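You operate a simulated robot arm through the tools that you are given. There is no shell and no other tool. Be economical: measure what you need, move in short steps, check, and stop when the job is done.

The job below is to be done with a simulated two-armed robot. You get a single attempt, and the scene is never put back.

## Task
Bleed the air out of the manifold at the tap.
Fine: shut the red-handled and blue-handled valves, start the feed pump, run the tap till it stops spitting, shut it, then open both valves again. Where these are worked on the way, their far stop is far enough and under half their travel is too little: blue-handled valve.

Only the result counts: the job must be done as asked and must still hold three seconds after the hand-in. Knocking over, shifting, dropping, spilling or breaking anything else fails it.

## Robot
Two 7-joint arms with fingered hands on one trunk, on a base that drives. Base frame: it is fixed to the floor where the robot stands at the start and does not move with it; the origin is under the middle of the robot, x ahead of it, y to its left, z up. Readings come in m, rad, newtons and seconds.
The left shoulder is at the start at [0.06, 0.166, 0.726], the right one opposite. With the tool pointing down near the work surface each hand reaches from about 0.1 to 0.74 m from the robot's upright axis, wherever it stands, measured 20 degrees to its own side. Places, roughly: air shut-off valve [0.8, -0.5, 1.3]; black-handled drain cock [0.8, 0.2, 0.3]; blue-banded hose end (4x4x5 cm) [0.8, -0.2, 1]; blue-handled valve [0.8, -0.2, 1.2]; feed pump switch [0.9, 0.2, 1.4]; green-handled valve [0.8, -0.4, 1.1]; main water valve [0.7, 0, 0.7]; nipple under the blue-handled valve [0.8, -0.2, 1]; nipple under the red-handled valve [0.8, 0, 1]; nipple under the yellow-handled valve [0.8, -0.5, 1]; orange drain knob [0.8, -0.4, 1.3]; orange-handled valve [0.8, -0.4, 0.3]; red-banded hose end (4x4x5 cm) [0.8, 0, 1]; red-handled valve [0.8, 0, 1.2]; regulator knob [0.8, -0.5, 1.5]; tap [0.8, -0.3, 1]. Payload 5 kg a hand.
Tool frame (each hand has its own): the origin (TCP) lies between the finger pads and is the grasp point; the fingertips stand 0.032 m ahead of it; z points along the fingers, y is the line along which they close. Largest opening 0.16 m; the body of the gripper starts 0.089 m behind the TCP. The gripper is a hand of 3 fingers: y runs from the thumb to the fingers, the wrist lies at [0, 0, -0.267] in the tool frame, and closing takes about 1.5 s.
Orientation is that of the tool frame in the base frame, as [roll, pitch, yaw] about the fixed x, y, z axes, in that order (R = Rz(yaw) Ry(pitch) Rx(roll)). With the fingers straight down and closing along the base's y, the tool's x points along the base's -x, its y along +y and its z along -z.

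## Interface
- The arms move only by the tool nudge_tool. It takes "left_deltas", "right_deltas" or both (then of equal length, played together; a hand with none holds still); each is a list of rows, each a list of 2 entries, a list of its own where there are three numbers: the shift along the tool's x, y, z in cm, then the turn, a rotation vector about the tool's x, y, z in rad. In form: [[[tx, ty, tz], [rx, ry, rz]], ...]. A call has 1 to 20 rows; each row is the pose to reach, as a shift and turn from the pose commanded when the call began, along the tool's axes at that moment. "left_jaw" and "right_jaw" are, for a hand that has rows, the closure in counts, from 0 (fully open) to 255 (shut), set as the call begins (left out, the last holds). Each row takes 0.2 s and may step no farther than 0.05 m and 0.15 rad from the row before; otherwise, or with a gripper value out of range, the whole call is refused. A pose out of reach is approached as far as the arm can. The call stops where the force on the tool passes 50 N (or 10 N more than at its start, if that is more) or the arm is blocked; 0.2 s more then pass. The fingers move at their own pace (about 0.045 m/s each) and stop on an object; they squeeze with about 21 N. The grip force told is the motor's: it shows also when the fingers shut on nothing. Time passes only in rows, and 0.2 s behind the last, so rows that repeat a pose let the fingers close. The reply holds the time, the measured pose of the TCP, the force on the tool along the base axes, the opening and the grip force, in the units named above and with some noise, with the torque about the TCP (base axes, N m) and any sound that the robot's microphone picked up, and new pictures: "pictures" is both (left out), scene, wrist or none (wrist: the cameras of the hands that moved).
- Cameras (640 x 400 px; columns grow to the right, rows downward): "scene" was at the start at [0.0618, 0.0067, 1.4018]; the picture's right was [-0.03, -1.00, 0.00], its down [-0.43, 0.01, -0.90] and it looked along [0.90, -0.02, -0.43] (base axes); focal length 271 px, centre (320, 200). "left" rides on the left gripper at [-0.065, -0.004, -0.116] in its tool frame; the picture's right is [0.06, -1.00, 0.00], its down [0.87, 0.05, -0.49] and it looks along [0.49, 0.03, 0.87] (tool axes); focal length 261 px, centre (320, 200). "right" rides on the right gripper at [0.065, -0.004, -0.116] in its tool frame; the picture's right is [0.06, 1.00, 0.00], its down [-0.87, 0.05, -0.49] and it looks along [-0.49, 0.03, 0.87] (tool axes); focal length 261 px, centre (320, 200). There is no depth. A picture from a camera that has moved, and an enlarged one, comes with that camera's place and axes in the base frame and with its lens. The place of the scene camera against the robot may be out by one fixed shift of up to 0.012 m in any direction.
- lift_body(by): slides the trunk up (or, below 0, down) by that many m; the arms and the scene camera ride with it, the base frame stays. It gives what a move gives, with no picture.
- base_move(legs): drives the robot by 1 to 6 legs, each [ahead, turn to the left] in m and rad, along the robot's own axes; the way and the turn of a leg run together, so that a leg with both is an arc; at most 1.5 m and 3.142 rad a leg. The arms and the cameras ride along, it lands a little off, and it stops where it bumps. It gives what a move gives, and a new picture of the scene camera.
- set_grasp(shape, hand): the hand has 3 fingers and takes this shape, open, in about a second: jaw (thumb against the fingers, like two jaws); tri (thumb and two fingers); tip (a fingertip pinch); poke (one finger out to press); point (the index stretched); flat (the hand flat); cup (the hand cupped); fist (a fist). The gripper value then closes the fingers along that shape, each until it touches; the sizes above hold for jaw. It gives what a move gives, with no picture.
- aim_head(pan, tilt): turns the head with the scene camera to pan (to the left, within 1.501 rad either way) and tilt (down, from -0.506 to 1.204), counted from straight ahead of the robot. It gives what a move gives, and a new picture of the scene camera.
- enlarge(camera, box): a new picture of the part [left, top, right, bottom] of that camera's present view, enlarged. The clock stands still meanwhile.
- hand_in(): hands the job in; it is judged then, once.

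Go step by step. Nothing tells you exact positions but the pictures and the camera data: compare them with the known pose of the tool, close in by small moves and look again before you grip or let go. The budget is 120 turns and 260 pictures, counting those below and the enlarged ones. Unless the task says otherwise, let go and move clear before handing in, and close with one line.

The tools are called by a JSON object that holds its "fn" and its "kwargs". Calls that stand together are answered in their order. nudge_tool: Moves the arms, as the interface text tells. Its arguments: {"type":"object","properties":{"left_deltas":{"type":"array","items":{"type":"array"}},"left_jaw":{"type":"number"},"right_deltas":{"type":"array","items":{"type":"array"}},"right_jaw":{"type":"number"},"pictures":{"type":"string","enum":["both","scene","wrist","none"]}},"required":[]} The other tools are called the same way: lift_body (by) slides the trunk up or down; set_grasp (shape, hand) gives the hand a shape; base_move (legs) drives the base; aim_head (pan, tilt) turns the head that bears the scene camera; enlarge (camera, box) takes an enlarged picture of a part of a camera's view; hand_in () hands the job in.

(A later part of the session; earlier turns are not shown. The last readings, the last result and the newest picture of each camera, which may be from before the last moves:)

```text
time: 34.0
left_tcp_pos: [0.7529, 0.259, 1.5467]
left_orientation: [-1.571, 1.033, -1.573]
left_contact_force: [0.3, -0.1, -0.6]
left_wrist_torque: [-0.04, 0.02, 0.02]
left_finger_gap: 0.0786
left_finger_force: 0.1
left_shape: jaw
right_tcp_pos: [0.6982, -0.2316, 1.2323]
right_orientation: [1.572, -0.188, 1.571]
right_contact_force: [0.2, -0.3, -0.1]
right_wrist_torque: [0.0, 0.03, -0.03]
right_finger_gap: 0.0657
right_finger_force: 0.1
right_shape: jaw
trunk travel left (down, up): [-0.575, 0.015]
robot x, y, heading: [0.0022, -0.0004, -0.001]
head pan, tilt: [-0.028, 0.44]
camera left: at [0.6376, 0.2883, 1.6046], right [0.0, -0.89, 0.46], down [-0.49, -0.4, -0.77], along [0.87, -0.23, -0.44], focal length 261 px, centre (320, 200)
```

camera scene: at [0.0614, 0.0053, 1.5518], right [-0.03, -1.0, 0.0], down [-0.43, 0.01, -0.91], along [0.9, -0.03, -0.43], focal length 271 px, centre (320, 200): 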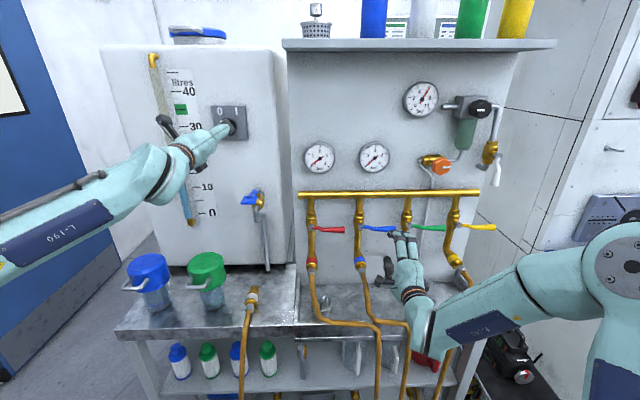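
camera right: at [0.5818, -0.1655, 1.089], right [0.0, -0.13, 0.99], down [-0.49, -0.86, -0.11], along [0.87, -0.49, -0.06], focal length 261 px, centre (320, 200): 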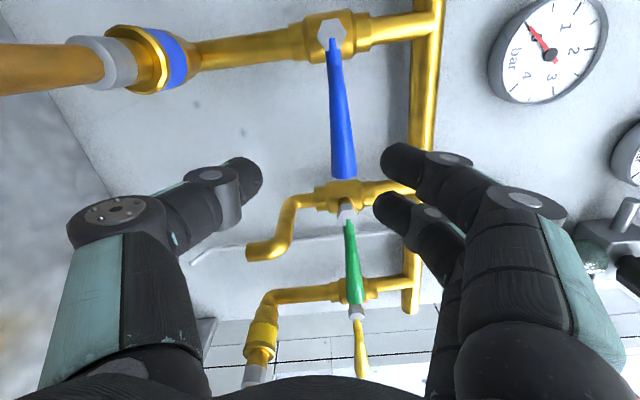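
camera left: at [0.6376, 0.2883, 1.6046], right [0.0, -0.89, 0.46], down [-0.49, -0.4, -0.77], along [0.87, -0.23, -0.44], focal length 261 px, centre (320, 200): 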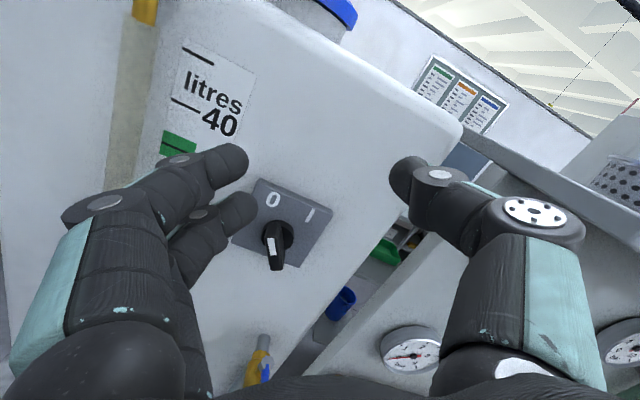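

Triangulating gives the knob at about [0.887, 0.240, 1.399]. I'll move down to it and partly forward.

{"fn": "nudge_tool", "kwargs": {"left_deltas": [[[3.4, 1.54, 0], [0, 0, 0]], [[6.8, 3.08, 0], [0, 0, 0]], [[10.2, 4.6, 0], [0, 0, 0]], [[13.57, 6.15, 0], [0, 0, 0]], [[13.57, 6.15, 3], [0, 0, 0]], [[13.57, 6.15, 6], [0, 0, 0]], [[13.57, 6.15, 6], [0, 0, 0]]], "pictures": "wrist"}}

```text
time: 35.6
left_tcp_pos: [0.7999, 0.267, 1.4122]
left_orientation: [-1.61, 1.033, -1.619]
left_contact_force: [0.4, 0.3, -0.8]
left_wrist_torque: [0.02, 0.02, 0.05]
left_finger_gap: 0.0785
left_finger_force: 0.1
left_shape: jaw
left hand out of reach, approached as far as the arm can: row 4, 5, 6, 7
right_tcp_pos: [0.6984, -0.2308, 1.233]
right_orientation: [1.57, -0.191, 1.571]
right_contact_force: [0.3, 0.4, 0.3]
right_wrist_torque: [-0.01, 0.02, -0.02]
right_finger_gap: 0.0656
right_finger_force: 0.0
right_shape: jaw
trunk travel left (down, up): [-0.575, 0.015]
robot x, y, heading: [-0.0, -0.0001, -0.001]
head pan, tilt: [-0.028, 0.44]
camera left: at [0.6851, 0.2982, 1.4723], right [0.0, -0.89, 0.46], down [-0.51, -0.39, -0.77], along [0.86, -0.24, -0.45], focal length 261 px, centre (320, 200)
```

left: 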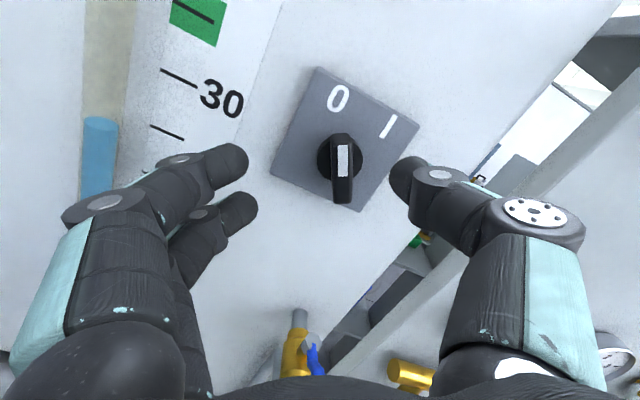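

The left arm is still short, so I'll draw both hands back and drive forward about 8 cm.

{"fn": "nudge_tool", "kwargs": {"left_deltas": [[[0, 0, -3], [0, 0, 0]], [[0, 0, -6], [0, 0, 0]], [[0, 0, -9], [0, 0, 0]], [[0, 0, -10], [0, 0, 0]]], "right_deltas": [[[0, 0, -3], [0, 0, 0]], [[0, 0, -6], [0, 0, 0]], [[0, 0, -9], [0, 0, 0]], [[0, 0, -9], [0, 0, 0]]], "pictures": "none"}}

{"fn": "base_move", "kwargs": {"legs": [[0.08, 0]]}}

```text
time: 36.6
left_tcp_pos: [0.6987, 0.275, 1.4199]
left_orientation: [-1.588, 1.033, -1.592]
left_contact_force: [0.1, 0.1, 0.8]
left_wrist_torque: [0.03, 0.01, 0.0]
left_finger_gap: 0.0787
left_finger_force: 0.1
left_shape: jaw
left hand out of reach, approached as far as the arm can: row 1, 2, 3, 4
right_tcp_pos: [0.6186, -0.232, 1.2325]
right_orientation: [1.572, -0.188, 1.569]
right_contact_force: [-0.4, 0.0, -0.8]
right_wrist_torque: [0.01, 0.01, -0.02]
right_finger_gap: 0.0656
right_finger_force: 0.0
right_shape: jaw
right hand out of reach, approached as far as the arm can: row 3, 4
trunk travel left (down, up): [-0.575, 0.015]
robot x, y, heading: [0.0013, 0.0036, -0.005]
head pan, tilt: [-0.028, 0.44]
```

```text
time: 37.6
left_tcp_pos: [0.7791, 0.2757, 1.4177]
left_orientation: [-1.591, 1.033, -1.595]
left_contact_force: [0.2, -0.5, 0.2]
left_wrist_torque: [-0.01, -0.06, 0.02]
left_finger_gap: 0.0784
left_finger_force: 0.1
left_shape: jaw
right_tcp_pos: [0.6992, -0.2309, 1.23]
right_orientation: [1.572, -0.19, 1.571]
right_contact_force: [0.9, 0.9, -0.2]
right_wrist_torque: [0.0, 0.0, 0.0]
right_finger_gap: 0.0656
right_finger_force: 0.0
right_shape: jaw
trunk travel left (down, up): [-0.575, 0.015]
robot x, y, heading: [0.078, 0.0018, -0.001]
head pan, tilt: [-0.028, 0.44]
camera scene: at [0.1431, 0.0068, 1.7017], right [-0.03, -1.0, 0.0], down [-0.43, 0.01, -0.9], along [0.9, -0.02, -0.43], focal length 271 px, centre (320, 200)
```

scene: 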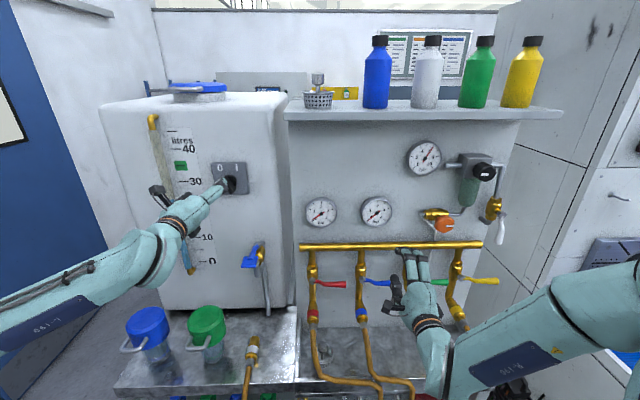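

{"fn": "nudge_tool", "kwargs": {"left_deltas": [[[1.7, -1.1, 1], [0, 0, 0]], [[3.4, -2.2, 2], [0, 0, 0]], [[3.4, -2.2, 2], [0, 0, 0]]], "pictures": "wrist"}}

```text
time: 38.5
left_tcp_pos: [0.7955, 0.2502, 1.4206]
left_orientation: [-1.624, 1.034, -1.634]
left_contact_force: [0.1, -1.0, -0.4]
left_wrist_torque: [0.01, 0.02, 0.02]
left_finger_gap: 0.0783
left_finger_force: 0.1
left_shape: jaw
left hand out of reach, approached as far as the arm can: row 1, 2, 3
right_tcp_pos: [0.6973, -0.2307, 1.2314]
right_orientation: [1.571, -0.187, 1.572]
right_contact_force: [-1.4, 0.7, 0.5]
right_wrist_torque: [-0.02, 0.01, 0.01]
right_finger_gap: 0.0659
right_finger_force: 0.0
right_shape: jaw
trunk travel left (down, up): [-0.575, 0.015]
robot x, y, heading: [0.0778, -0.0004, -0.003]
head pan, tilt: [-0.028, 0.44]
camera left: at [0.6817, 0.2808, 1.4807], right [0.0, -0.89, 0.46], down [-0.52, -0.39, -0.76], along [0.85, -0.24, -0.46], focal length 261 px, centre (320, 200)
```

left: 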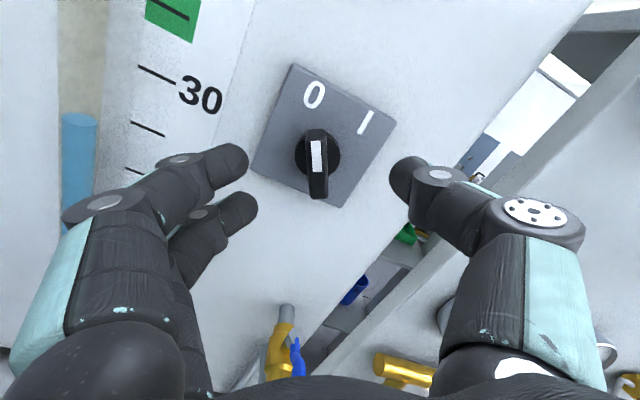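

The limit now looks like wrist bend rather than extension. I'll lower the trunk by 0.1 m and raise the hand relative to it.

{"fn": "lift_body", "kwargs": {"by": -0.1}}

{"fn": "nudge_tool", "kwargs": {"left_deltas": [[[-2, -1.2, 0], [0, 0, 0]], [[-4, -2.5, 0], [0, 0, 0]], [[-6, -3.8, 0], [0, 0, 0]], [[-6.3, -4.9, 0], [0, 0, 0]], [[-6.3, -4.9, 0], [0, 0, 0]]], "pictures": "wrist"}}

```text
time: 39.8
left_tcp_pos: [0.7955, 0.2488, 1.3206]
left_orientation: [-1.624, 1.035, -1.634]
left_contact_force: [-0.9, -0.4, 0.3]
left_wrist_torque: [0.01, 0.03, -0.01]
left_finger_gap: 0.0787
left_finger_force: 0.2
left_shape: jaw
right_tcp_pos: [0.6979, -0.232, 1.1315]
right_orientation: [1.571, -0.187, 1.571]
right_contact_force: [0.1, 0.8, -0.3]
right_wrist_torque: [0.01, -0.01, -0.02]
right_finger_gap: 0.0658
right_finger_force: 0.1
right_shape: jaw
trunk travel left (down, up): [-0.475, 0.115]
robot x, y, heading: [0.0763, -0.0018, 0.003]
head pan, tilt: [-0.028, 0.44]
```

```text
time: 41.0
left_tcp_pos: [0.7986, 0.2377, 1.4002]
left_orientation: [-1.625, 1.034, -1.633]
left_contact_force: [-0.3, -0.5, -0.5]
left_wrist_torque: [-0.01, -0.01, 0.02]
left_finger_gap: 0.0783
left_finger_force: 0.1
left_shape: jaw
right_tcp_pos: [0.697, -0.2303, 1.1325]
right_orientation: [1.57, -0.188, 1.571]
right_contact_force: [0.2, 0.8, 0.5]
right_wrist_torque: [0.01, -0.02, 0.06]
right_finger_gap: 0.0655
right_finger_force: 0.1
right_shape: jaw
trunk travel left (down, up): [-0.475, 0.115]
robot x, y, heading: [0.0811, 0.004, 0.003]
head pan, tilt: [-0.028, 0.44]
camera left: at [0.685, 0.2699, 1.4605], right [0.0, -0.89, 0.46], down [-0.52, -0.39, -0.76], along [0.85, -0.24, -0.46], focal length 261 px, centre (320, 200)
```

left: 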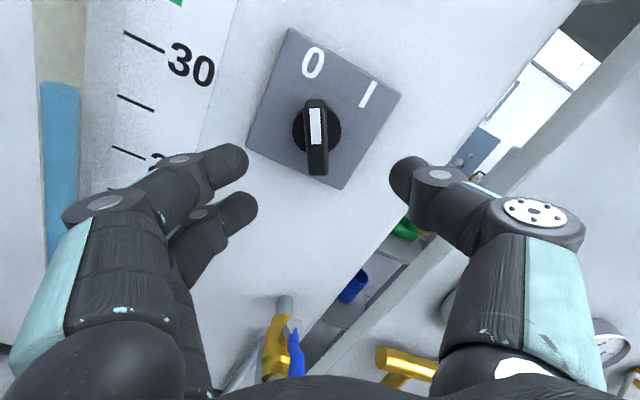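

Now in position. I'll move forward to bracket the knob.

{"fn": "nudge_tool", "kwargs": {"left_deltas": [[[0, 0.2, 2], [0, 0, 0]], [[0, 0.2, 4], [0, 0, 0]], [[0, 0.2, 5.5], [0, 0, 0]], [[0, 0.2, 5.5], [0, 0, 0]]]}}

```text
time: 42.0
left_tcp_pos: [0.8401, 0.2512, 1.3951]
left_orientation: [-1.625, 1.034, -1.636]
left_contact_force: [0.0, -0.5, 0.0]
left_wrist_torque: [0.0, -0.02, 0.01]
left_finger_gap: 0.0785
left_finger_force: 0.1
left_shape: jaw
left hand out of reach, approached as far as the arm can: row 2, 3, 4
right_tcp_pos: [0.6979, -0.2315, 1.1312]
right_orientation: [1.572, -0.188, 1.572]
right_contact_force: [-0.4, 0.0, 0.9]
right_wrist_torque: [0.0, -0.01, 0.01]
right_finger_gap: 0.0654
right_finger_force: 0.0
right_shape: jaw
trunk travel left (down, up): [-0.475, 0.115]
robot x, y, heading: [0.0818, 0.0024, 0.0]
head pan, tilt: [-0.028, 0.44]
camera scene: at [0.141, 0.007, 1.6018], right [-0.03, -1.0, 0.0], down [-0.43, 0.01, -0.9], along [0.9, -0.02, -0.43], focal length 271 px, centre (320, 200)
camera left: at [0.7282, 0.2832, 1.4548], right [0.0, -0.89, 0.46], down [-0.52, -0.39, -0.76], along [0.85, -0.24, -0.46], focal length 261 px, centre (320, 200)
```

scene: 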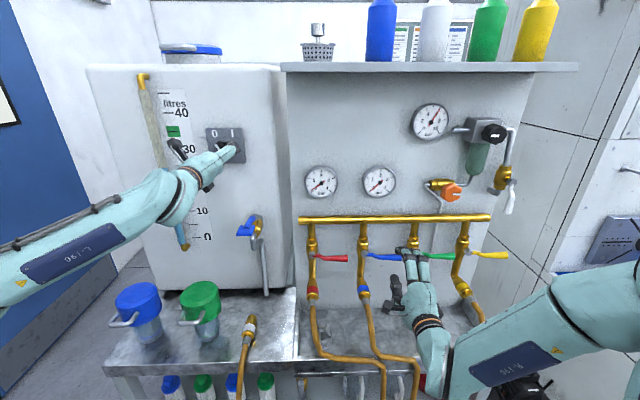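
left: 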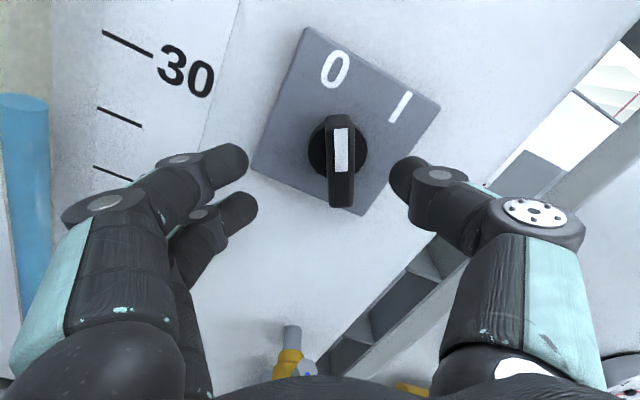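

Short by 2 cm. I'll back off a little, drive 5 cm more and retry.

{"fn": "nudge_tool", "kwargs": {"left_deltas": [[[0, -0.5, -3], [0, 0, 0]], [[0, -1.1, -6], [0, 0, 0]], [[0, -1.1, -8], [0, 0, 0]]], "right_deltas": [[[-1, 0, -2], [0, 0, 0]], [[-2, 0, -4], [0, 0, 0]], [[-2, 0, -6], [0, 0, 0]]], "pictures": "none"}}

{"fn": "base_move", "kwargs": {"legs": [[0.06, 0]]}}

{"fn": "nudge_tool", "kwargs": {"left_deltas": [[[0, 0, 0], [0, 0, 0]]], "pictures": "wrist"}}

```text
time: 42.8
left_tcp_pos: [0.7626, 0.2439, 1.4033]
left_orientation: [-1.624, 1.036, -1.633]
left_contact_force: [-1.4, 0.5, 0.0]
left_wrist_torque: [-0.01, 0.0, 0.0]
left_finger_gap: 0.0785
left_finger_force: 0.1
left_shape: jaw
right_tcp_pos: [0.6949, -0.2561, 1.1366]
right_orientation: [1.571, -0.189, 1.571]
right_contact_force: [-0.4, 0.8, -0.6]
right_wrist_torque: [-0.01, 0.02, -0.01]
right_finger_gap: 0.0657
right_finger_force: 0.0
right_shape: jaw
right hand out of reach, approached as far as the arm can: row 1, 2, 3
trunk travel left (down, up): [-0.475, 0.115]
robot x, y, heading: [0.0809, -0.0039, 0.003]
head pan, tilt: [-0.028, 0.44]
```

```text
time: 43.8
left_tcp_pos: [0.8241, 0.2439, 1.4016]
left_orientation: [-1.625, 1.035, -1.637]
left_contact_force: [0.5, 0.2, 0.0]
left_wrist_torque: [-0.02, 0.0, 0.0]
left_finger_gap: 0.0783
left_finger_force: 0.0
left_shape: jaw
right_tcp_pos: [0.7546, -0.2553, 1.1361]
right_orientation: [1.574, -0.189, 1.568]
right_contact_force: [-6.1, 0.5, -1.2]
right_wrist_torque: [0.02, 0.23, 0.08]
right_finger_gap: 0.0661
right_finger_force: 0.2
right_shape: jaw
trunk travel left (down, up): [-0.475, 0.115]
robot x, y, heading: [0.1398, -0.0016, -0.001]
head pan, tilt: [-0.028, 0.44]
camera scene: at [0.2014, 0.0068, 1.6018], right [-0.03, -1.0, 0.0], down [-0.43, 0.01, -0.9], along [0.9, -0.03, -0.43], focal length 271 px, centre (320, 200)
```

scene: 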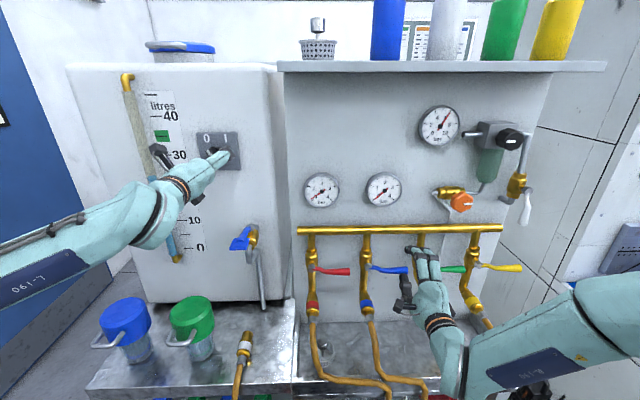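

```text
time: 44.1
left_tcp_pos: [0.8216, 0.2433, 1.4024]
left_orientation: [-1.624, 1.035, -1.636]
left_contact_force: [-0.7, 0.4, -0.5]
left_wrist_torque: [0.01, 0.02, -0.03]
left_finger_gap: 0.0783
left_finger_force: 0.0
left_shape: jaw
right_tcp_pos: [0.7554, -0.2558, 1.1366]
right_orientation: [1.572, -0.189, 1.57]
right_contact_force: [-3.5, -0.2, -0.3]
right_wrist_torque: [0.01, 0.16, 0.02]
right_finger_gap: 0.066
right_finger_force: 0.1
right_shape: jaw
trunk travel left (down, up): [-0.475, 0.115]
robot x, y, heading: [0.1372, 0.003, -0.003]
head pan, tilt: [-0.028, 0.44]
camera left: at [0.7093, 0.2746, 1.4631], right [0.0, -0.89, 0.46], down [-0.52, -0.39, -0.76], along [0.85, -0.24, -0.46], focal length 261 px, centre (320, 200)
```

left: 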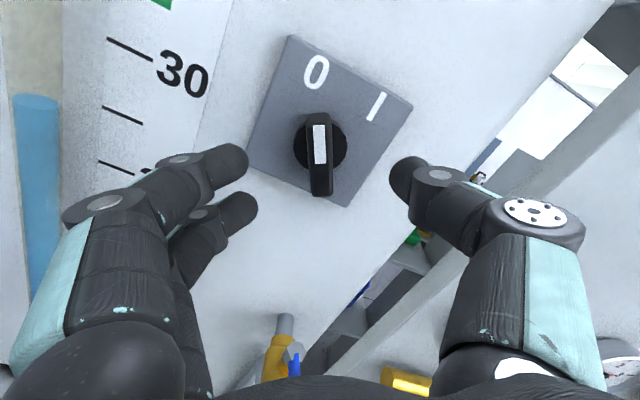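

The right hand's thumb is lightly touching the blue handle's end. I'll lift it away, unroll and pull it back first.

{"fn": "nudge_tool", "kwargs": {"right_deltas": [[[0, 3, -0.5], [0, 0, 0]], [[0, 6, -1], [0, 0, 0]], [[-1, 7.7, -1], [0, 0, -0.15]], [[-2, 7.7, -1.5], [0, 0, -0.3]], [[-3, 7.7, -2], [0, 0, -0.45]], [[-4, 7.7, -2.5], [0, 0, -0.6]], [[-5, 7.7, -3], [0, 0, -0.75]], [[-6, 7.7, -3.5], [0, 0, -0.9]], [[-6.2, 7.7, -4], [0, 0, -1.05]], [[-6.2, 7.7, -4.5], [0, 0, -1.2]], [[-6.2, 7.7, -5], [0, 0, -1.35]], [[-6.2, 7.7, -5], [0, 0, -1.5]], [[-6.2, 7.7, -6], [0, 0, -1.65]], [[-6.2, 7.7, -6], [0, 0, -1.76]], [[-6.2, 7.7, -6], [0, 0, -1.76]]]}}

```text
time: 47.4
left_tcp_pos: [0.8222, 0.2434, 1.4019]
left_orientation: [-1.624, 1.036, -1.637]
left_contact_force: [0.9, -0.1, 0.1]
left_wrist_torque: [0.02, -0.02, 0.01]
left_finger_gap: 0.0786
left_finger_force: 0.1
left_shape: jaw
right_tcp_pos: [0.7107, -0.3361, 1.2092]
right_orientation: [-2.203, 1.568, -2.203]
right_contact_force: [-0.3, 0.0, -0.4]
right_wrist_torque: [0.0, -0.02, -0.01]
right_finger_gap: 0.0661
right_finger_force: 0.1
right_shape: jaw
right hand out of reach, approached as far as the arm can: row 10, 11, 12, 13, 14, 15
trunk travel left (down, up): [-0.475, 0.115]
robot x, y, heading: [0.1402, 0.0031, -0.002]
head pan, tilt: [-0.028, 0.44]
camera scene: at [0.2013, 0.0067, 1.6018], right [-0.03, -1.0, 0.0], down [-0.43, 0.01, -0.9], along [0.9, -0.03, -0.43], focal length 271 px, centre (320, 200)
camera right: at [0.5943, -0.3394, 1.1424], right [0.0, 1.0, -0.06], down [-0.49, 0.06, 0.87], along [0.87, 0.03, 0.49], focal length 261 px, centre (320, 200)
```

scene: 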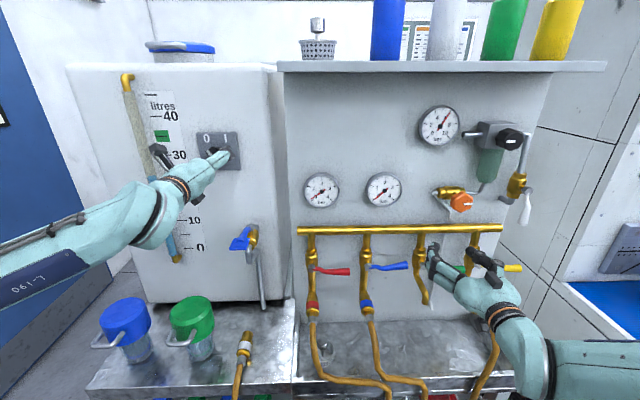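
right: 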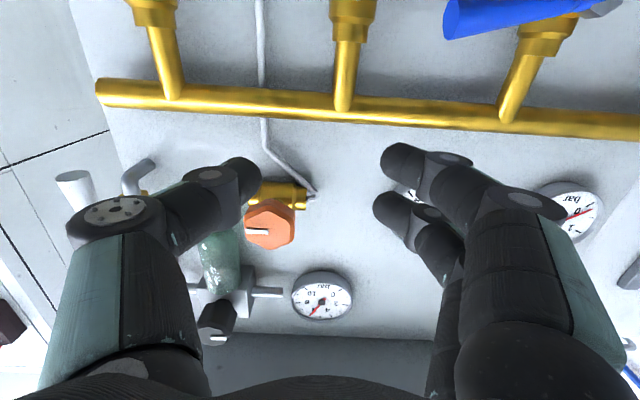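

The blue handle may have been nudged a bit; checking.

{"fn": "enlarge", "kwargs": {"camera": "scene", "box": [290, 215, 450, 315]}}

{"fn": "enlarge", "kwargs": {"camera": "left", "box": [220, 20, 460, 220]}}

```text
4.00 times, centred on (370, 265) of scene
camera zoom: at [0.2013, 0.0067, 1.6018], right [-0.03, -1.0, 0.0], down [-0.43, 0.01, -0.9], along [0.9, -0.03, -0.43], focal length 1083 px, centre (120, -60)
```

zoom: 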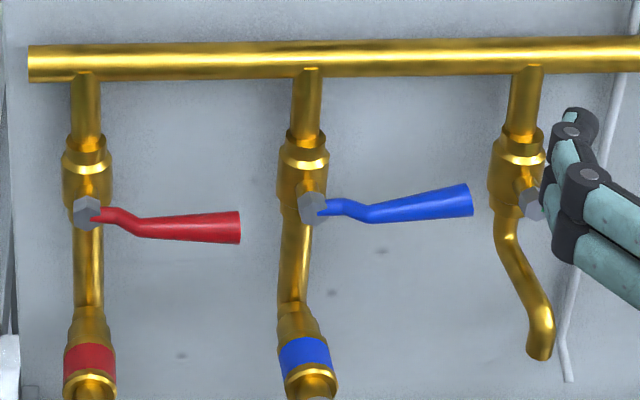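

```text
2.00 times, centred on (340, 120) of left
camera zoom: at [0.7098, 0.2747, 1.4629], right [0.0, -0.89, 0.46], down [-0.52, -0.39, -0.76], along [0.85, -0.24, -0.46], focal length 521 px, centre (280, 360)
```

zoom: 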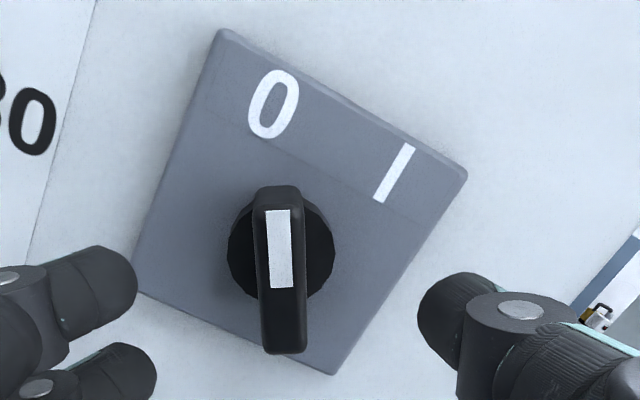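

Blue drifted up about 10°; I'll press it back before opening the tap. The knob is aligned with the left jaw, so I'm moving in on it.

{"fn": "nudge_tool", "kwargs": {"left_deltas": [[[0, 0, 1.5], [0, 0, 0]], [[0, 0, 3], [0, 0, 0]], [[0, 0, 4.2], [0, 0, 0]], [[0, 0, 4.2], [0, 0, 0]]], "pictures": "wrist"}}

```text
time: 48.4
left_tcp_pos: [0.8656, 0.242, 1.4019]
left_orientation: [-1.625, 1.034, -1.634]
left_contact_force: [0.4, -1.0, -0.7]
left_wrist_torque: [0.01, 0.01, -0.04]
left_finger_gap: 0.0786
left_finger_force: 0.0
left_shape: jaw
right_tcp_pos: [0.711, -0.3371, 1.2094]
right_orientation: [-3.126, 1.569, -3.125]
right_contact_force: [-1.0, -0.4, 0.3]
right_wrist_torque: [0.01, 0.04, 0.02]
right_finger_gap: 0.066
right_finger_force: 0.0
right_shape: jaw
trunk travel left (down, up): [-0.475, 0.115]
robot x, y, heading: [0.1416, -0.0005, 0.001]
head pan, tilt: [-0.028, 0.44]
camera left: at [0.7519, 0.2742, 1.4621], right [0.0, -0.89, 0.46], down [-0.52, -0.39, -0.76], along [0.85, -0.24, -0.46], focal length 261 px, centre (320, 200)
```

left: 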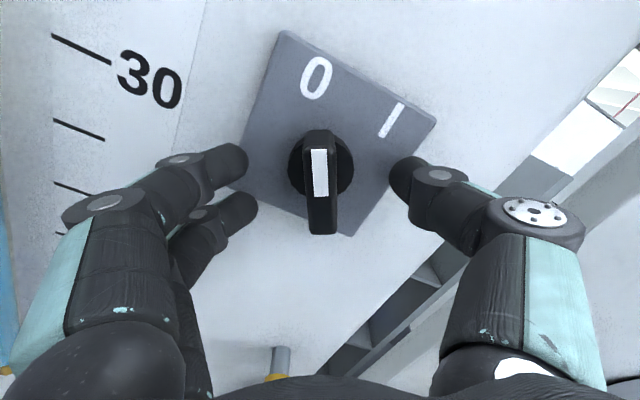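

{"fn": "nudge_tool", "kwargs": {"left_deltas": [[[0, 0, 0], [0, 0, 0]], [[0, 0, 0], [0, 0, 0]], [[0, 0, 0], [0, 0, 0]], [[0, 0, 0], [0, 0, 0]], [[0, 0, 0], [0, 0, 0]], [[0, 0, 0], [0, 0, 0]]], "left_jaw": 255, "pictures": "wrist"}}

```text
time: 49.8
left_tcp_pos: [0.8657, 0.2417, 1.4023]
left_orientation: [-1.626, 1.036, -1.634]
left_contact_force: [1.3, 0.5, 0.1]
left_wrist_torque: [-0.01, 0.0, 0.03]
left_finger_gap: 0.0114
left_finger_force: 20.9
left_shape: jaw
right_tcp_pos: [0.7109, -0.3371, 1.2092]
right_orientation: [3.11, 1.569, 3.111]
right_contact_force: [-0.3, -0.1, -0.9]
right_wrist_torque: [0.03, 0.02, 0.01]
right_finger_gap: 0.0661
right_finger_force: 0.0
right_shape: jaw
trunk travel left (down, up): [-0.475, 0.115]
robot x, y, heading: [0.1411, -0.002, -0.004]
head pan, tilt: [-0.028, 0.44]
camera left: at [0.7521, 0.2742, 1.4619], right [0.0, -0.89, 0.46], down [-0.52, -0.39, -0.76], along [0.85, -0.24, -0.46], focal length 261 px, centre (320, 200)
```

left: 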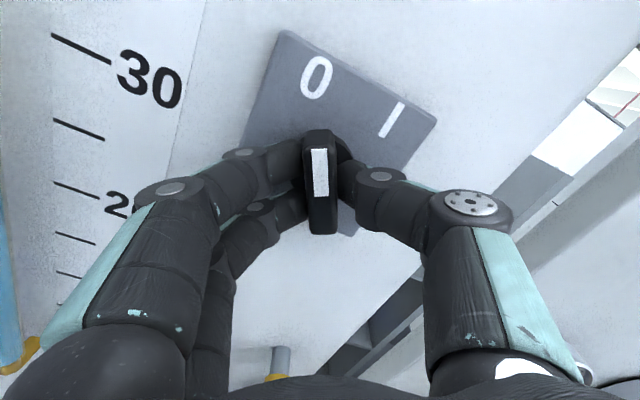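

The knob is gripped (gap 1.1 cm). Before starting the pump I'll press the blue handle fully down with the right hand's closed fingers.

{"fn": "nudge_tool", "kwargs": {"right_deltas": [[[0, 4, 0], [0, 0, 0]], [[0, 8, 0], [0, 0, 0]], [[0, 10.7, 0], [0, 0, 0]], [[0, 10.7, 0], [0, 0, 0]], [[0, 10.7, 0], [0, 0, 0]], [[0, 10.7, 0], [0, 0, 0]], [[0, 10.7, 3], [0, 0, 0]], [[0, 10.7, 6], [0, 0, 0]], [[0, 10.7, 9], [0, 0, 0]], [[2, 10.7, 9], [0, 0, 0]], [[4, 10.7, 9], [0, 0, 0]], [[4, 10.7, 9], [0, 0, 0]]], "right_jaw": 255}}

```text
time: 52.4
left_tcp_pos: [0.8648, 0.2438, 1.4021]
left_orientation: [-1.626, 1.036, -1.634]
left_contact_force: [2.8, -0.7, 1.1]
left_wrist_torque: [0.04, 0.02, 0.02]
left_finger_gap: 0.0108
left_finger_force: 21.5
left_shape: jaw
right_tcp_pos: [0.7998, -0.2292, 1.1693]
right_orientation: [2.847, 1.568, 2.848]
right_contact_force: [-0.3, -0.3, 0.2]
right_wrist_torque: [-0.03, -0.01, 0.02]
right_finger_gap: 0.0
right_finger_force: 21.2
right_shape: jaw
right hand out of reach, approached as far as the arm can: row 1, 2, 3, 4, 5, 6
trunk travel left (down, up): [-0.475, 0.115]
robot x, y, heading: [0.1398, 0.001, -0.005]
head pan, tilt: [-0.028, 0.44]
camera scene: at [0.2016, 0.0067, 1.6018], right [-0.03, -1.0, 0.0], down [-0.43, 0.01, -0.9], along [0.9, -0.03, -0.43], focal length 271 px, centre (320, 200)
camera right: at [0.6853, -0.2324, 1.1028], right [0.0, 1.0, -0.06], down [-0.49, 0.05, 0.87], along [0.87, 0.03, 0.49], focal length 261 px, centre (320, 200)
```

scene: 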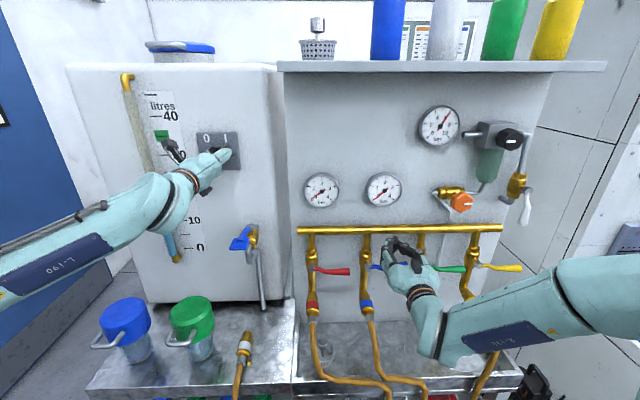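
right: 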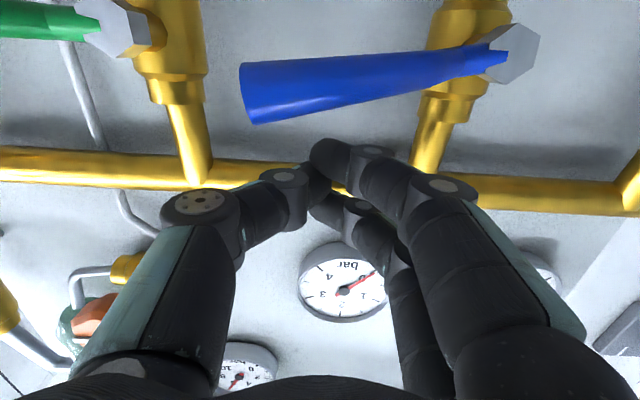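

Good: the fingers are just above the blue handle. I'll push straight down until it stops.

{"fn": "nudge_tool", "kwargs": {"right_deltas": [[[1, 0, 0], [0, 0, 0]], [[1.8, 0, 0], [0, 0, 0]], [[2.4, 0, 0], [0, 0, 0]], [[3.0, 0, 0], [0, 0, 0]], [[3.6, 0, 0], [0, 0, 0]]], "pictures": "wrist"}}

```text
time: 53.5
left_tcp_pos: [0.8653, 0.2416, 1.4014]
left_orientation: [-1.627, 1.034, -1.636]
left_contact_force: [5.7, 0.2, -0.3]
left_wrist_torque: [0.04, 0.02, -0.01]
left_finger_gap: 0.0109
left_finger_force: 20.8
left_shape: jaw
right_tcp_pos: [0.7999, -0.2305, 1.1347]
right_orientation: [-0.027, 1.566, -0.03]
right_contact_force: [-0.1, -2.7, 13.9]
right_wrist_torque: [0.34, 0.1, 0.04]
right_finger_gap: 0.0001
right_finger_force: 21.7
right_shape: jaw
trunk travel left (down, up): [-0.475, 0.115]
robot x, y, heading: [0.1351, -0.0017, -0.002]
head pan, tilt: [-0.028, 0.44]
camera right: at [0.6846, -0.2336, 1.0686], right [0.0, 1.0, -0.06], down [-0.5, 0.05, 0.87], along [0.87, 0.03, 0.49], focal length 261 px, centre (320, 200)
```

right: 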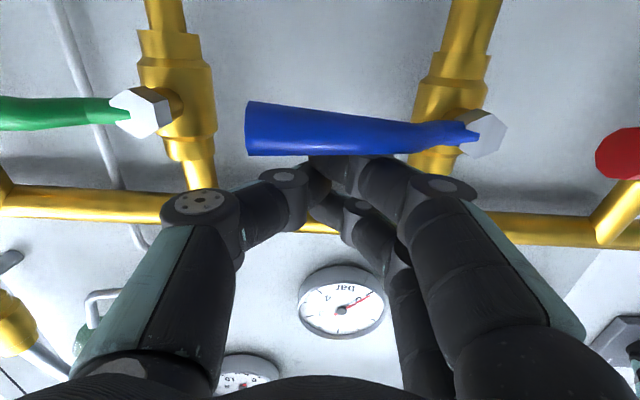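

Blue is at its stop again (14 N). I'll ease the right hand up and turn the pump switch about 63° clockwise with the left.

{"fn": "nudge_tool", "kwargs": {"left_deltas": [[[0, 0, 0], [0, 0, 0.1]], [[0, 0, 0], [0, 0, 0.22]], [[0, 0, 0], [0, 0, 0.34]], [[0, 0, 0], [0, 0, 0.46]], [[0, 0, 0], [0, 0, 0.58]], [[0, 0, 0], [0, 0, 0.7]], [[0, 0, 0], [0, 0, 0.82]], [[0, 0, 0], [0, 0, 0.94]], [[0, 0, 0], [0, 0, 1.05]], [[0, 0, 0], [0, 0, 1.12]]], "right_deltas": [[[-1, 0, 0], [0, 0, 0]], [[-2, 0, 0], [0, 0, 0]], [[-3, 0, 0], [0, 0, 0]], [[-3, 0, 0], [0, 0, 0]], [[-3, 0, 0], [0, 0, 0]], [[-3, 0, 0], [0, 0, 0]], [[-3, 0, 0], [0, 0, 0]], [[-3, 0, 0], [0, 0, 0]], [[-3, 0, 0], [0, 0, 0]], [[-3, 0, 0], [0, 0, 0]]]}}

```text
time: 55.8
left_tcp_pos: [0.8651, 0.2452, 1.4004]
left_orientation: [1.622, 0.987, 1.594]
left_contact_force: [4.0, 10.5, 4.7]
left_wrist_torque: [-0.19, -0.15, 0.37]
left_finger_gap: 0.0109
left_finger_force: 21.2
left_shape: jaw
right_tcp_pos: [0.8001, -0.23, 1.1625]
right_orientation: [-2.309, 1.568, -2.309]
right_contact_force: [0.3, -0.2, -0.1]
right_wrist_torque: [0.0, -0.01, 0.04]
right_finger_gap: 0.0
right_finger_force: 20.7
right_shape: jaw
trunk travel left (down, up): [-0.475, 0.115]
robot x, y, heading: [0.1408, -0.0032, -0.002]
head pan, tilt: [-0.028, 0.44]
camera scene: at [0.2014, 0.0085, 1.6018], right [-0.03, -1.0, 0.0], down [-0.43, 0.01, -0.9], along [0.9, -0.03, -0.43], focal length 271 px, centre (320, 200)
camera right: at [0.6845, -0.2322, 1.0964], right [0.0, 1.0, -0.06], down [-0.49, 0.06, 0.87], along [0.87, 0.03, 0.49], focal length 261 px, centre (320, 200)
camera left: at [0.7503, 0.2071, 1.4554], right [-0.03, -0.8, -0.6], down [-0.5, 0.53, -0.68], along [0.86, 0.28, -0.42], focal length 261 px, centre (320, 200)
```

scene: 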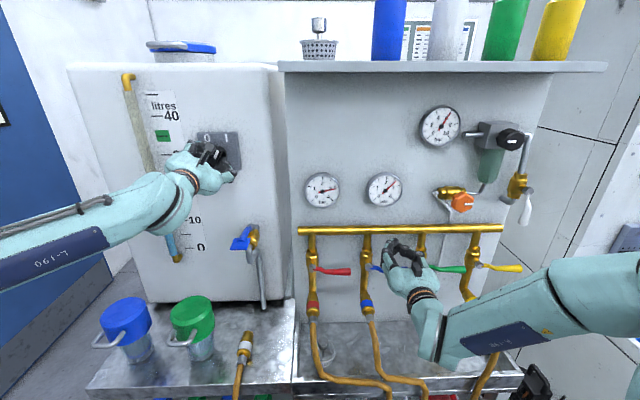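
right: 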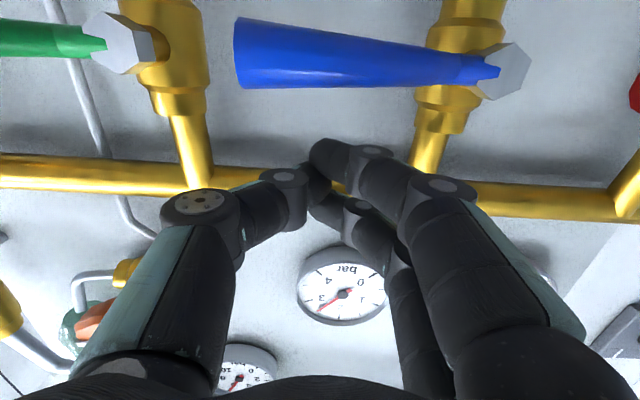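
left: 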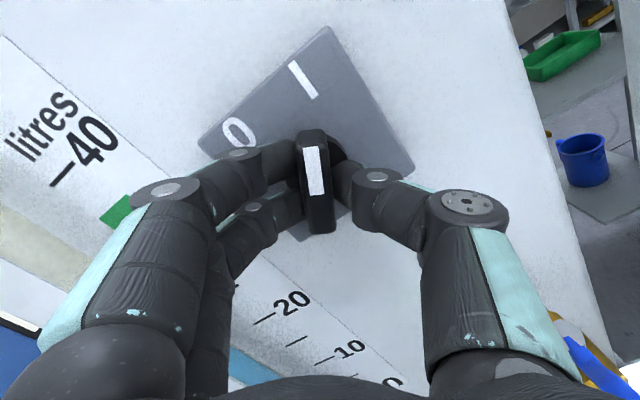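

The gauges rose, so the pump is on. I'll release the knob and draw the left hand back.

{"fn": "nudge_tool", "kwargs": {"left_deltas": [[[0, 0, 0], [0, 0, 0]], [[0, 0, 0], [0, 0, 0]], [[0, 0, 0], [0, 0, 0]], [[0, 0, 0], [0, 0, 0]], [[0, 0, -3], [0, 0, 0]], [[0, 0, -6], [0, 0, 0]], [[0, 0, -9], [0, 0, 0]]], "left_jaw": 130, "right_deltas": [[[0, 0, 0], [0, 0, 0]], [[-3, 0, 0], [0, 0, 0]], [[-4, 0, -3], [0, 0, 0]], [[-4, 0, -6], [0, 0, 0]], [[-4, -4, -8], [0, 0, 0]], [[-4, -8, -8], [0, 0, 0]], [[-4, -12, -8], [0, 0, 0]]], "right_jaw": 150}}

```text
time: 57.4
left_tcp_pos: [0.7748, 0.2428, 1.4053]
left_orientation: [1.62, 0.985, 1.592]
left_contact_force: [0.2, 1.1, 0.4]
left_wrist_torque: [-0.03, 0.01, 0.03]
left_finger_gap: 0.0777
left_finger_force: 0.0
left_shape: jaw
right_tcp_pos: [0.7186, -0.3529, 1.2]
right_orientation: [2.232, 1.569, 2.228]
right_contact_force: [0.7, 0.5, 0.2]
right_wrist_torque: [-0.02, 0.01, 0.02]
right_finger_gap: 0.0661
right_finger_force: 0.0
right_shape: jaw
right hand out of reach, approached as far as the arm can: row 5, 6
trunk travel left (down, up): [-0.475, 0.115]
robot x, y, heading: [0.1382, 0.0008, 0.008]
head pan, tilt: [-0.028, 0.44]
camera scene: at [0.2005, 0.006, 1.6019], right [-0.03, -1.0, 0.0], down [-0.42, 0.01, -0.91], along [0.9, -0.03, -0.43], focal length 271 px, centre (320, 200)
camera right: at [0.6032, -0.3552, 1.1336], right [0.0, 1.0, -0.06], down [-0.49, 0.05, 0.87], along [0.87, 0.03, 0.49], focal length 261 px, centre (320, 200)
camera left: at [0.6602, 0.2061, 1.4592], right [-0.03, -0.8, -0.6], down [-0.5, 0.53, -0.68], along [0.87, 0.28, -0.42], focal length 261 px, centre (320, 200)
```

scene: 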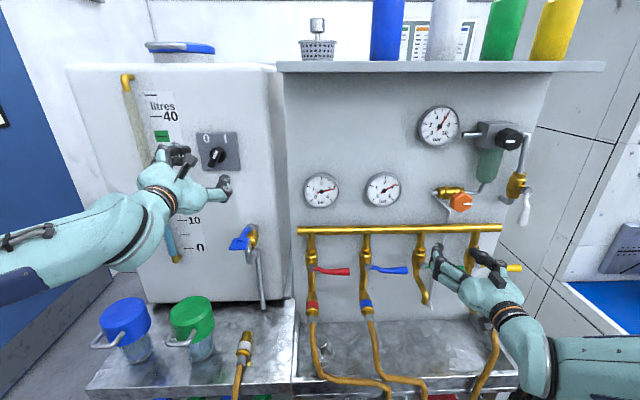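
right: 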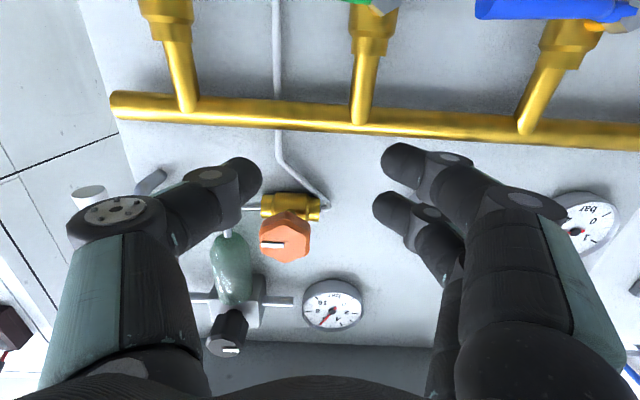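
left: 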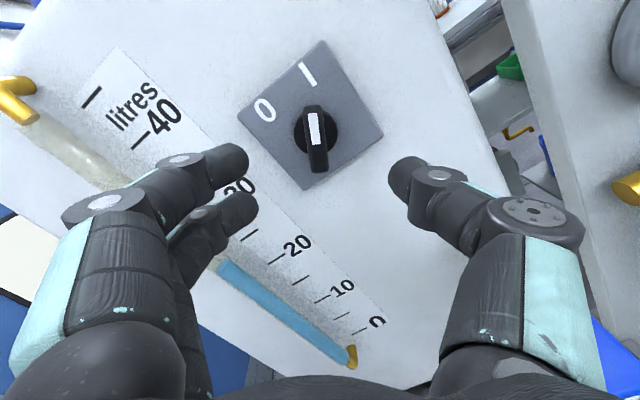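

The switch now shows I. I'll return the base and trunk to the earlier stance, where the right hand handled the valves well.

{"fn": "base_move", "kwargs": {"legs": [[-0.14, 0]]}}

{"fn": "lift_body", "kwargs": {"by": -0.05}}

{"fn": "nudge_tool", "kwargs": {"right_deltas": [[[0, 0, 0], [0, 0, 0]]], "pictures": "both"}}

```text
time: 58.7
left_tcp_pos: [0.6345, 0.2444, 1.4057]
left_orientation: [1.62, 0.987, 1.589]
left_contact_force: [-1.0, 0.4, 0.1]
left_wrist_torque: [0.01, -0.02, -0.02]
left_finger_gap: 0.0777
left_finger_force: 0.0
left_shape: jaw
right_tcp_pos: [0.5766, -0.353, 1.2008]
right_orientation: [2.918, 1.571, 2.914]
right_contact_force: [0.1, 0.8, -0.3]
right_wrist_torque: [-0.03, 0.01, 0.02]
right_finger_gap: 0.0657
right_finger_force: 0.1
right_shape: jaw
trunk travel left (down, up): [-0.475, 0.115]
robot x, y, heading: [-0.0007, -0.0016, 0.002]
head pan, tilt: [-0.028, 0.44]
camera scene: at [0.058, 0.007, 1.6019], right [-0.03, -1.0, 0.0], down [-0.42, 0.01, -0.91], along [0.91, -0.03, -0.42], focal length 271 px, centre (320, 200)
```

scene: 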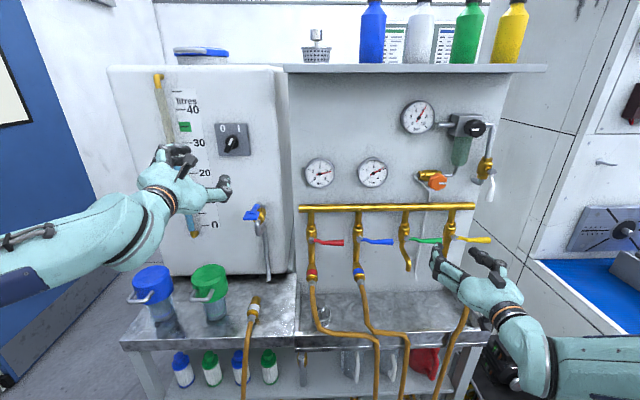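

```text
time: 59.6
left_tcp_pos: [0.6361, 0.2433, 1.3536]
left_orientation: [1.621, 0.985, 1.593]
left_contact_force: [-0.4, 0.6, 0.7]
left_wrist_torque: [-0.05, 0.02, 0.01]
left_finger_gap: 0.0778
left_finger_force: 0.0
left_shape: jaw
right_tcp_pos: [0.5777, -0.3522, 1.1504]
right_orientation: [-0.091, 1.57, -0.091]
right_contact_force: [-0.4, -0.4, 0.0]
right_wrist_torque: [0.0, -0.01, 0.0]
right_finger_gap: 0.0658
right_finger_force: 0.0
right_shape: jaw
trunk travel left (down, up): [-0.425, 0.165]
robot x, y, heading: [-0.0017, 0.0002, -0.006]
head pan, tilt: [-0.028, 0.44]
```

```text
time: 60.0
left_tcp_pos: [0.6352, 0.244, 1.3544]
left_orientation: [1.621, 0.988, 1.593]
left_contact_force: [0.6, 0.1, 0.2]
left_wrist_torque: [0.01, -0.01, 0.02]
left_finger_gap: 0.0778
left_finger_force: 0.0
left_shape: jaw
right_tcp_pos: [0.5786, -0.3533, 1.1502]
right_orientation: [3.012, 1.57, 3.008]
right_contact_force: [0.3, -0.8, 0.5]
right_wrist_torque: [-0.01, 0.03, -0.02]
right_finger_gap: 0.0659
right_finger_force: 0.1
right_shape: jaw
trunk travel left (down, up): [-0.425, 0.165]
robot x, y, heading: [-0.0005, -0.0014, 0.0]
head pan, tilt: [-0.028, 0.44]
camera scene: at [0.0597, 0.0068, 1.5518], right [-0.03, -1.0, 0.0], down [-0.43, 0.01, -0.9], along [0.9, -0.03, -0.43], focal length 271 px, centre (320, 200)
camera right: at [0.462, -0.3548, 1.0838], right [0.0, 1.0, -0.06], down [-0.49, 0.06, 0.87], along [0.87, 0.03, 0.49], focal length 261 px, centre (320, 200)
```

scene: 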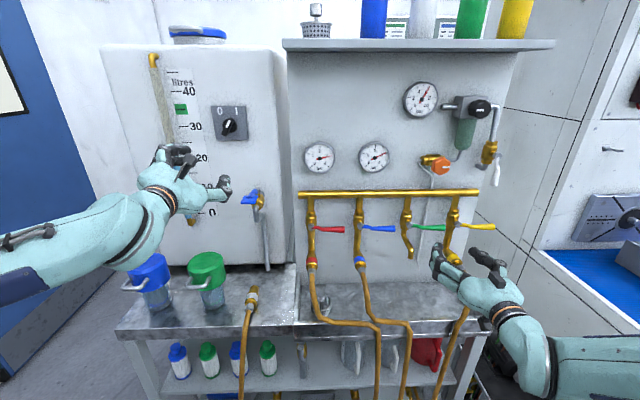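
right: 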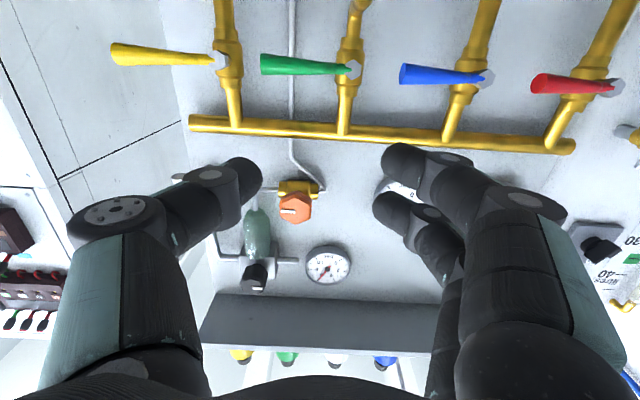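

Green's pivot is at about [0.834, -0.314, 1.10]. I'll roll the right hand 90° and come in front of the green handle.

{"fn": "nudge_tool", "kwargs": {"right_deltas": [[[0.5, -0.3, 1], [0, 0, 0.14]], [[1, -0.6, 2], [0, 0, 0.28]], [[1.5, -1, 4], [0, 0, 0.42]], [[2, -1.4, 6], [0, 0, 0.56]], [[2.5, -1.8, 8], [0, 0, 0.7]], [[3, -2.2, 10], [0, 0, 0.84]], [[3.5, -2.5, 11], [0, 0, 0.98]], [[4, -2.8, 12], [0, 0, 1.12]], [[4.5, -3.1, 12], [0, 0, 1.26]], [[4.8, -3.4, 12], [0, 0, 1.4]], [[5.2, -3.6, 12], [0, 0, 1.54]], [[5.2, -3.6, 12], [0, 0, 1.571]], [[5.2, -3.6, 12], [0, 0, 1.571]]], "pictures": "wrist"}}

```text
time: 62.8
left_tcp_pos: [0.6356, 0.2437, 1.3545]
left_orientation: [1.621, 0.986, 1.592]
left_contact_force: [-1.1, -0.3, 0.8]
left_wrist_torque: [-0.03, -0.01, -0.01]
left_finger_gap: 0.0778
left_finger_force: 0.0
left_shape: jaw
right_tcp_pos: [0.6969, -0.3888, 1.0989]
right_orientation: [1.57, -0.001, 1.568]
right_contact_force: [0.0, 0.9, 0.1]
right_wrist_torque: [0.0, -0.03, 0.02]
right_finger_gap: 0.0658
right_finger_force: 0.1
right_shape: jaw
trunk travel left (down, up): [-0.425, 0.165]
robot x, y, heading: [-0.0043, -0.0039, 0.002]
head pan, tilt: [-0.028, 0.44]
camera right: at [0.582, -0.3224, 1.093], right [0.0, 0.06, 1.0], down [-0.49, -0.87, 0.05], along [0.87, -0.49, 0.03], focal length 261 px, centre (320, 200)
```

right: 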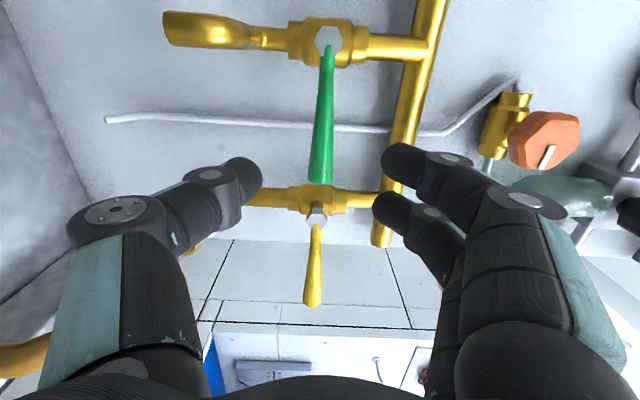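

Well aligned. I'll slide onto the green handle.

{"fn": "nudge_tool", "kwargs": {"right_deltas": [[[0, 0, 3], [0, 0, 0]], [[0, 0, 6], [0, 0, 0]], [[0, 0, 8], [0, 0, 0]], [[0, 0, 10], [0, 0, 0]], [[0, 0, 10], [0, 0, 0]]], "pictures": "wrist"}}

```text
time: 64.0
left_tcp_pos: [0.6354, 0.2428, 1.3548]
left_orientation: [1.621, 0.986, 1.592]
left_contact_force: [0.4, -0.4, -0.1]
left_wrist_torque: [0.0, 0.04, 0.01]
left_finger_gap: 0.0778
left_finger_force: 0.1
left_shape: jaw
right_tcp_pos: [0.799, -0.3874, 1.0972]
right_orientation: [1.571, 0.0, 1.568]
right_contact_force: [0.1, -0.1, 0.8]
right_wrist_torque: [-0.01, -0.01, 0.0]
right_finger_gap: 0.066
right_finger_force: 0.1
right_shape: jaw
trunk travel left (down, up): [-0.425, 0.165]
robot x, y, heading: [-0.0025, -0.0016, -0.004]
head pan, tilt: [-0.028, 0.44]
camera right: at [0.6829, -0.3218, 1.0925], right [0.0, 0.06, 1.0], down [-0.49, -0.87, 0.05], along [0.87, -0.49, 0.03], focal length 261 px, centre (320, 200)
```

right: 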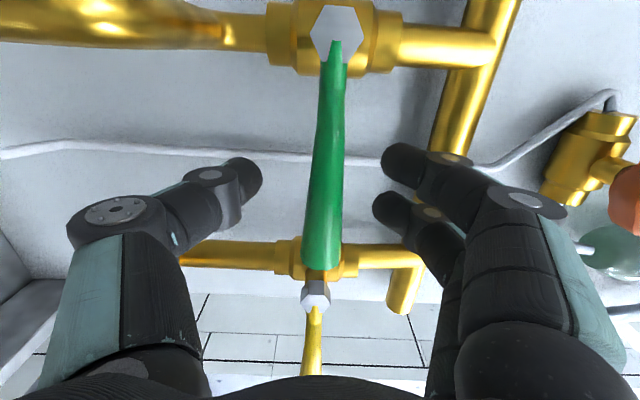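

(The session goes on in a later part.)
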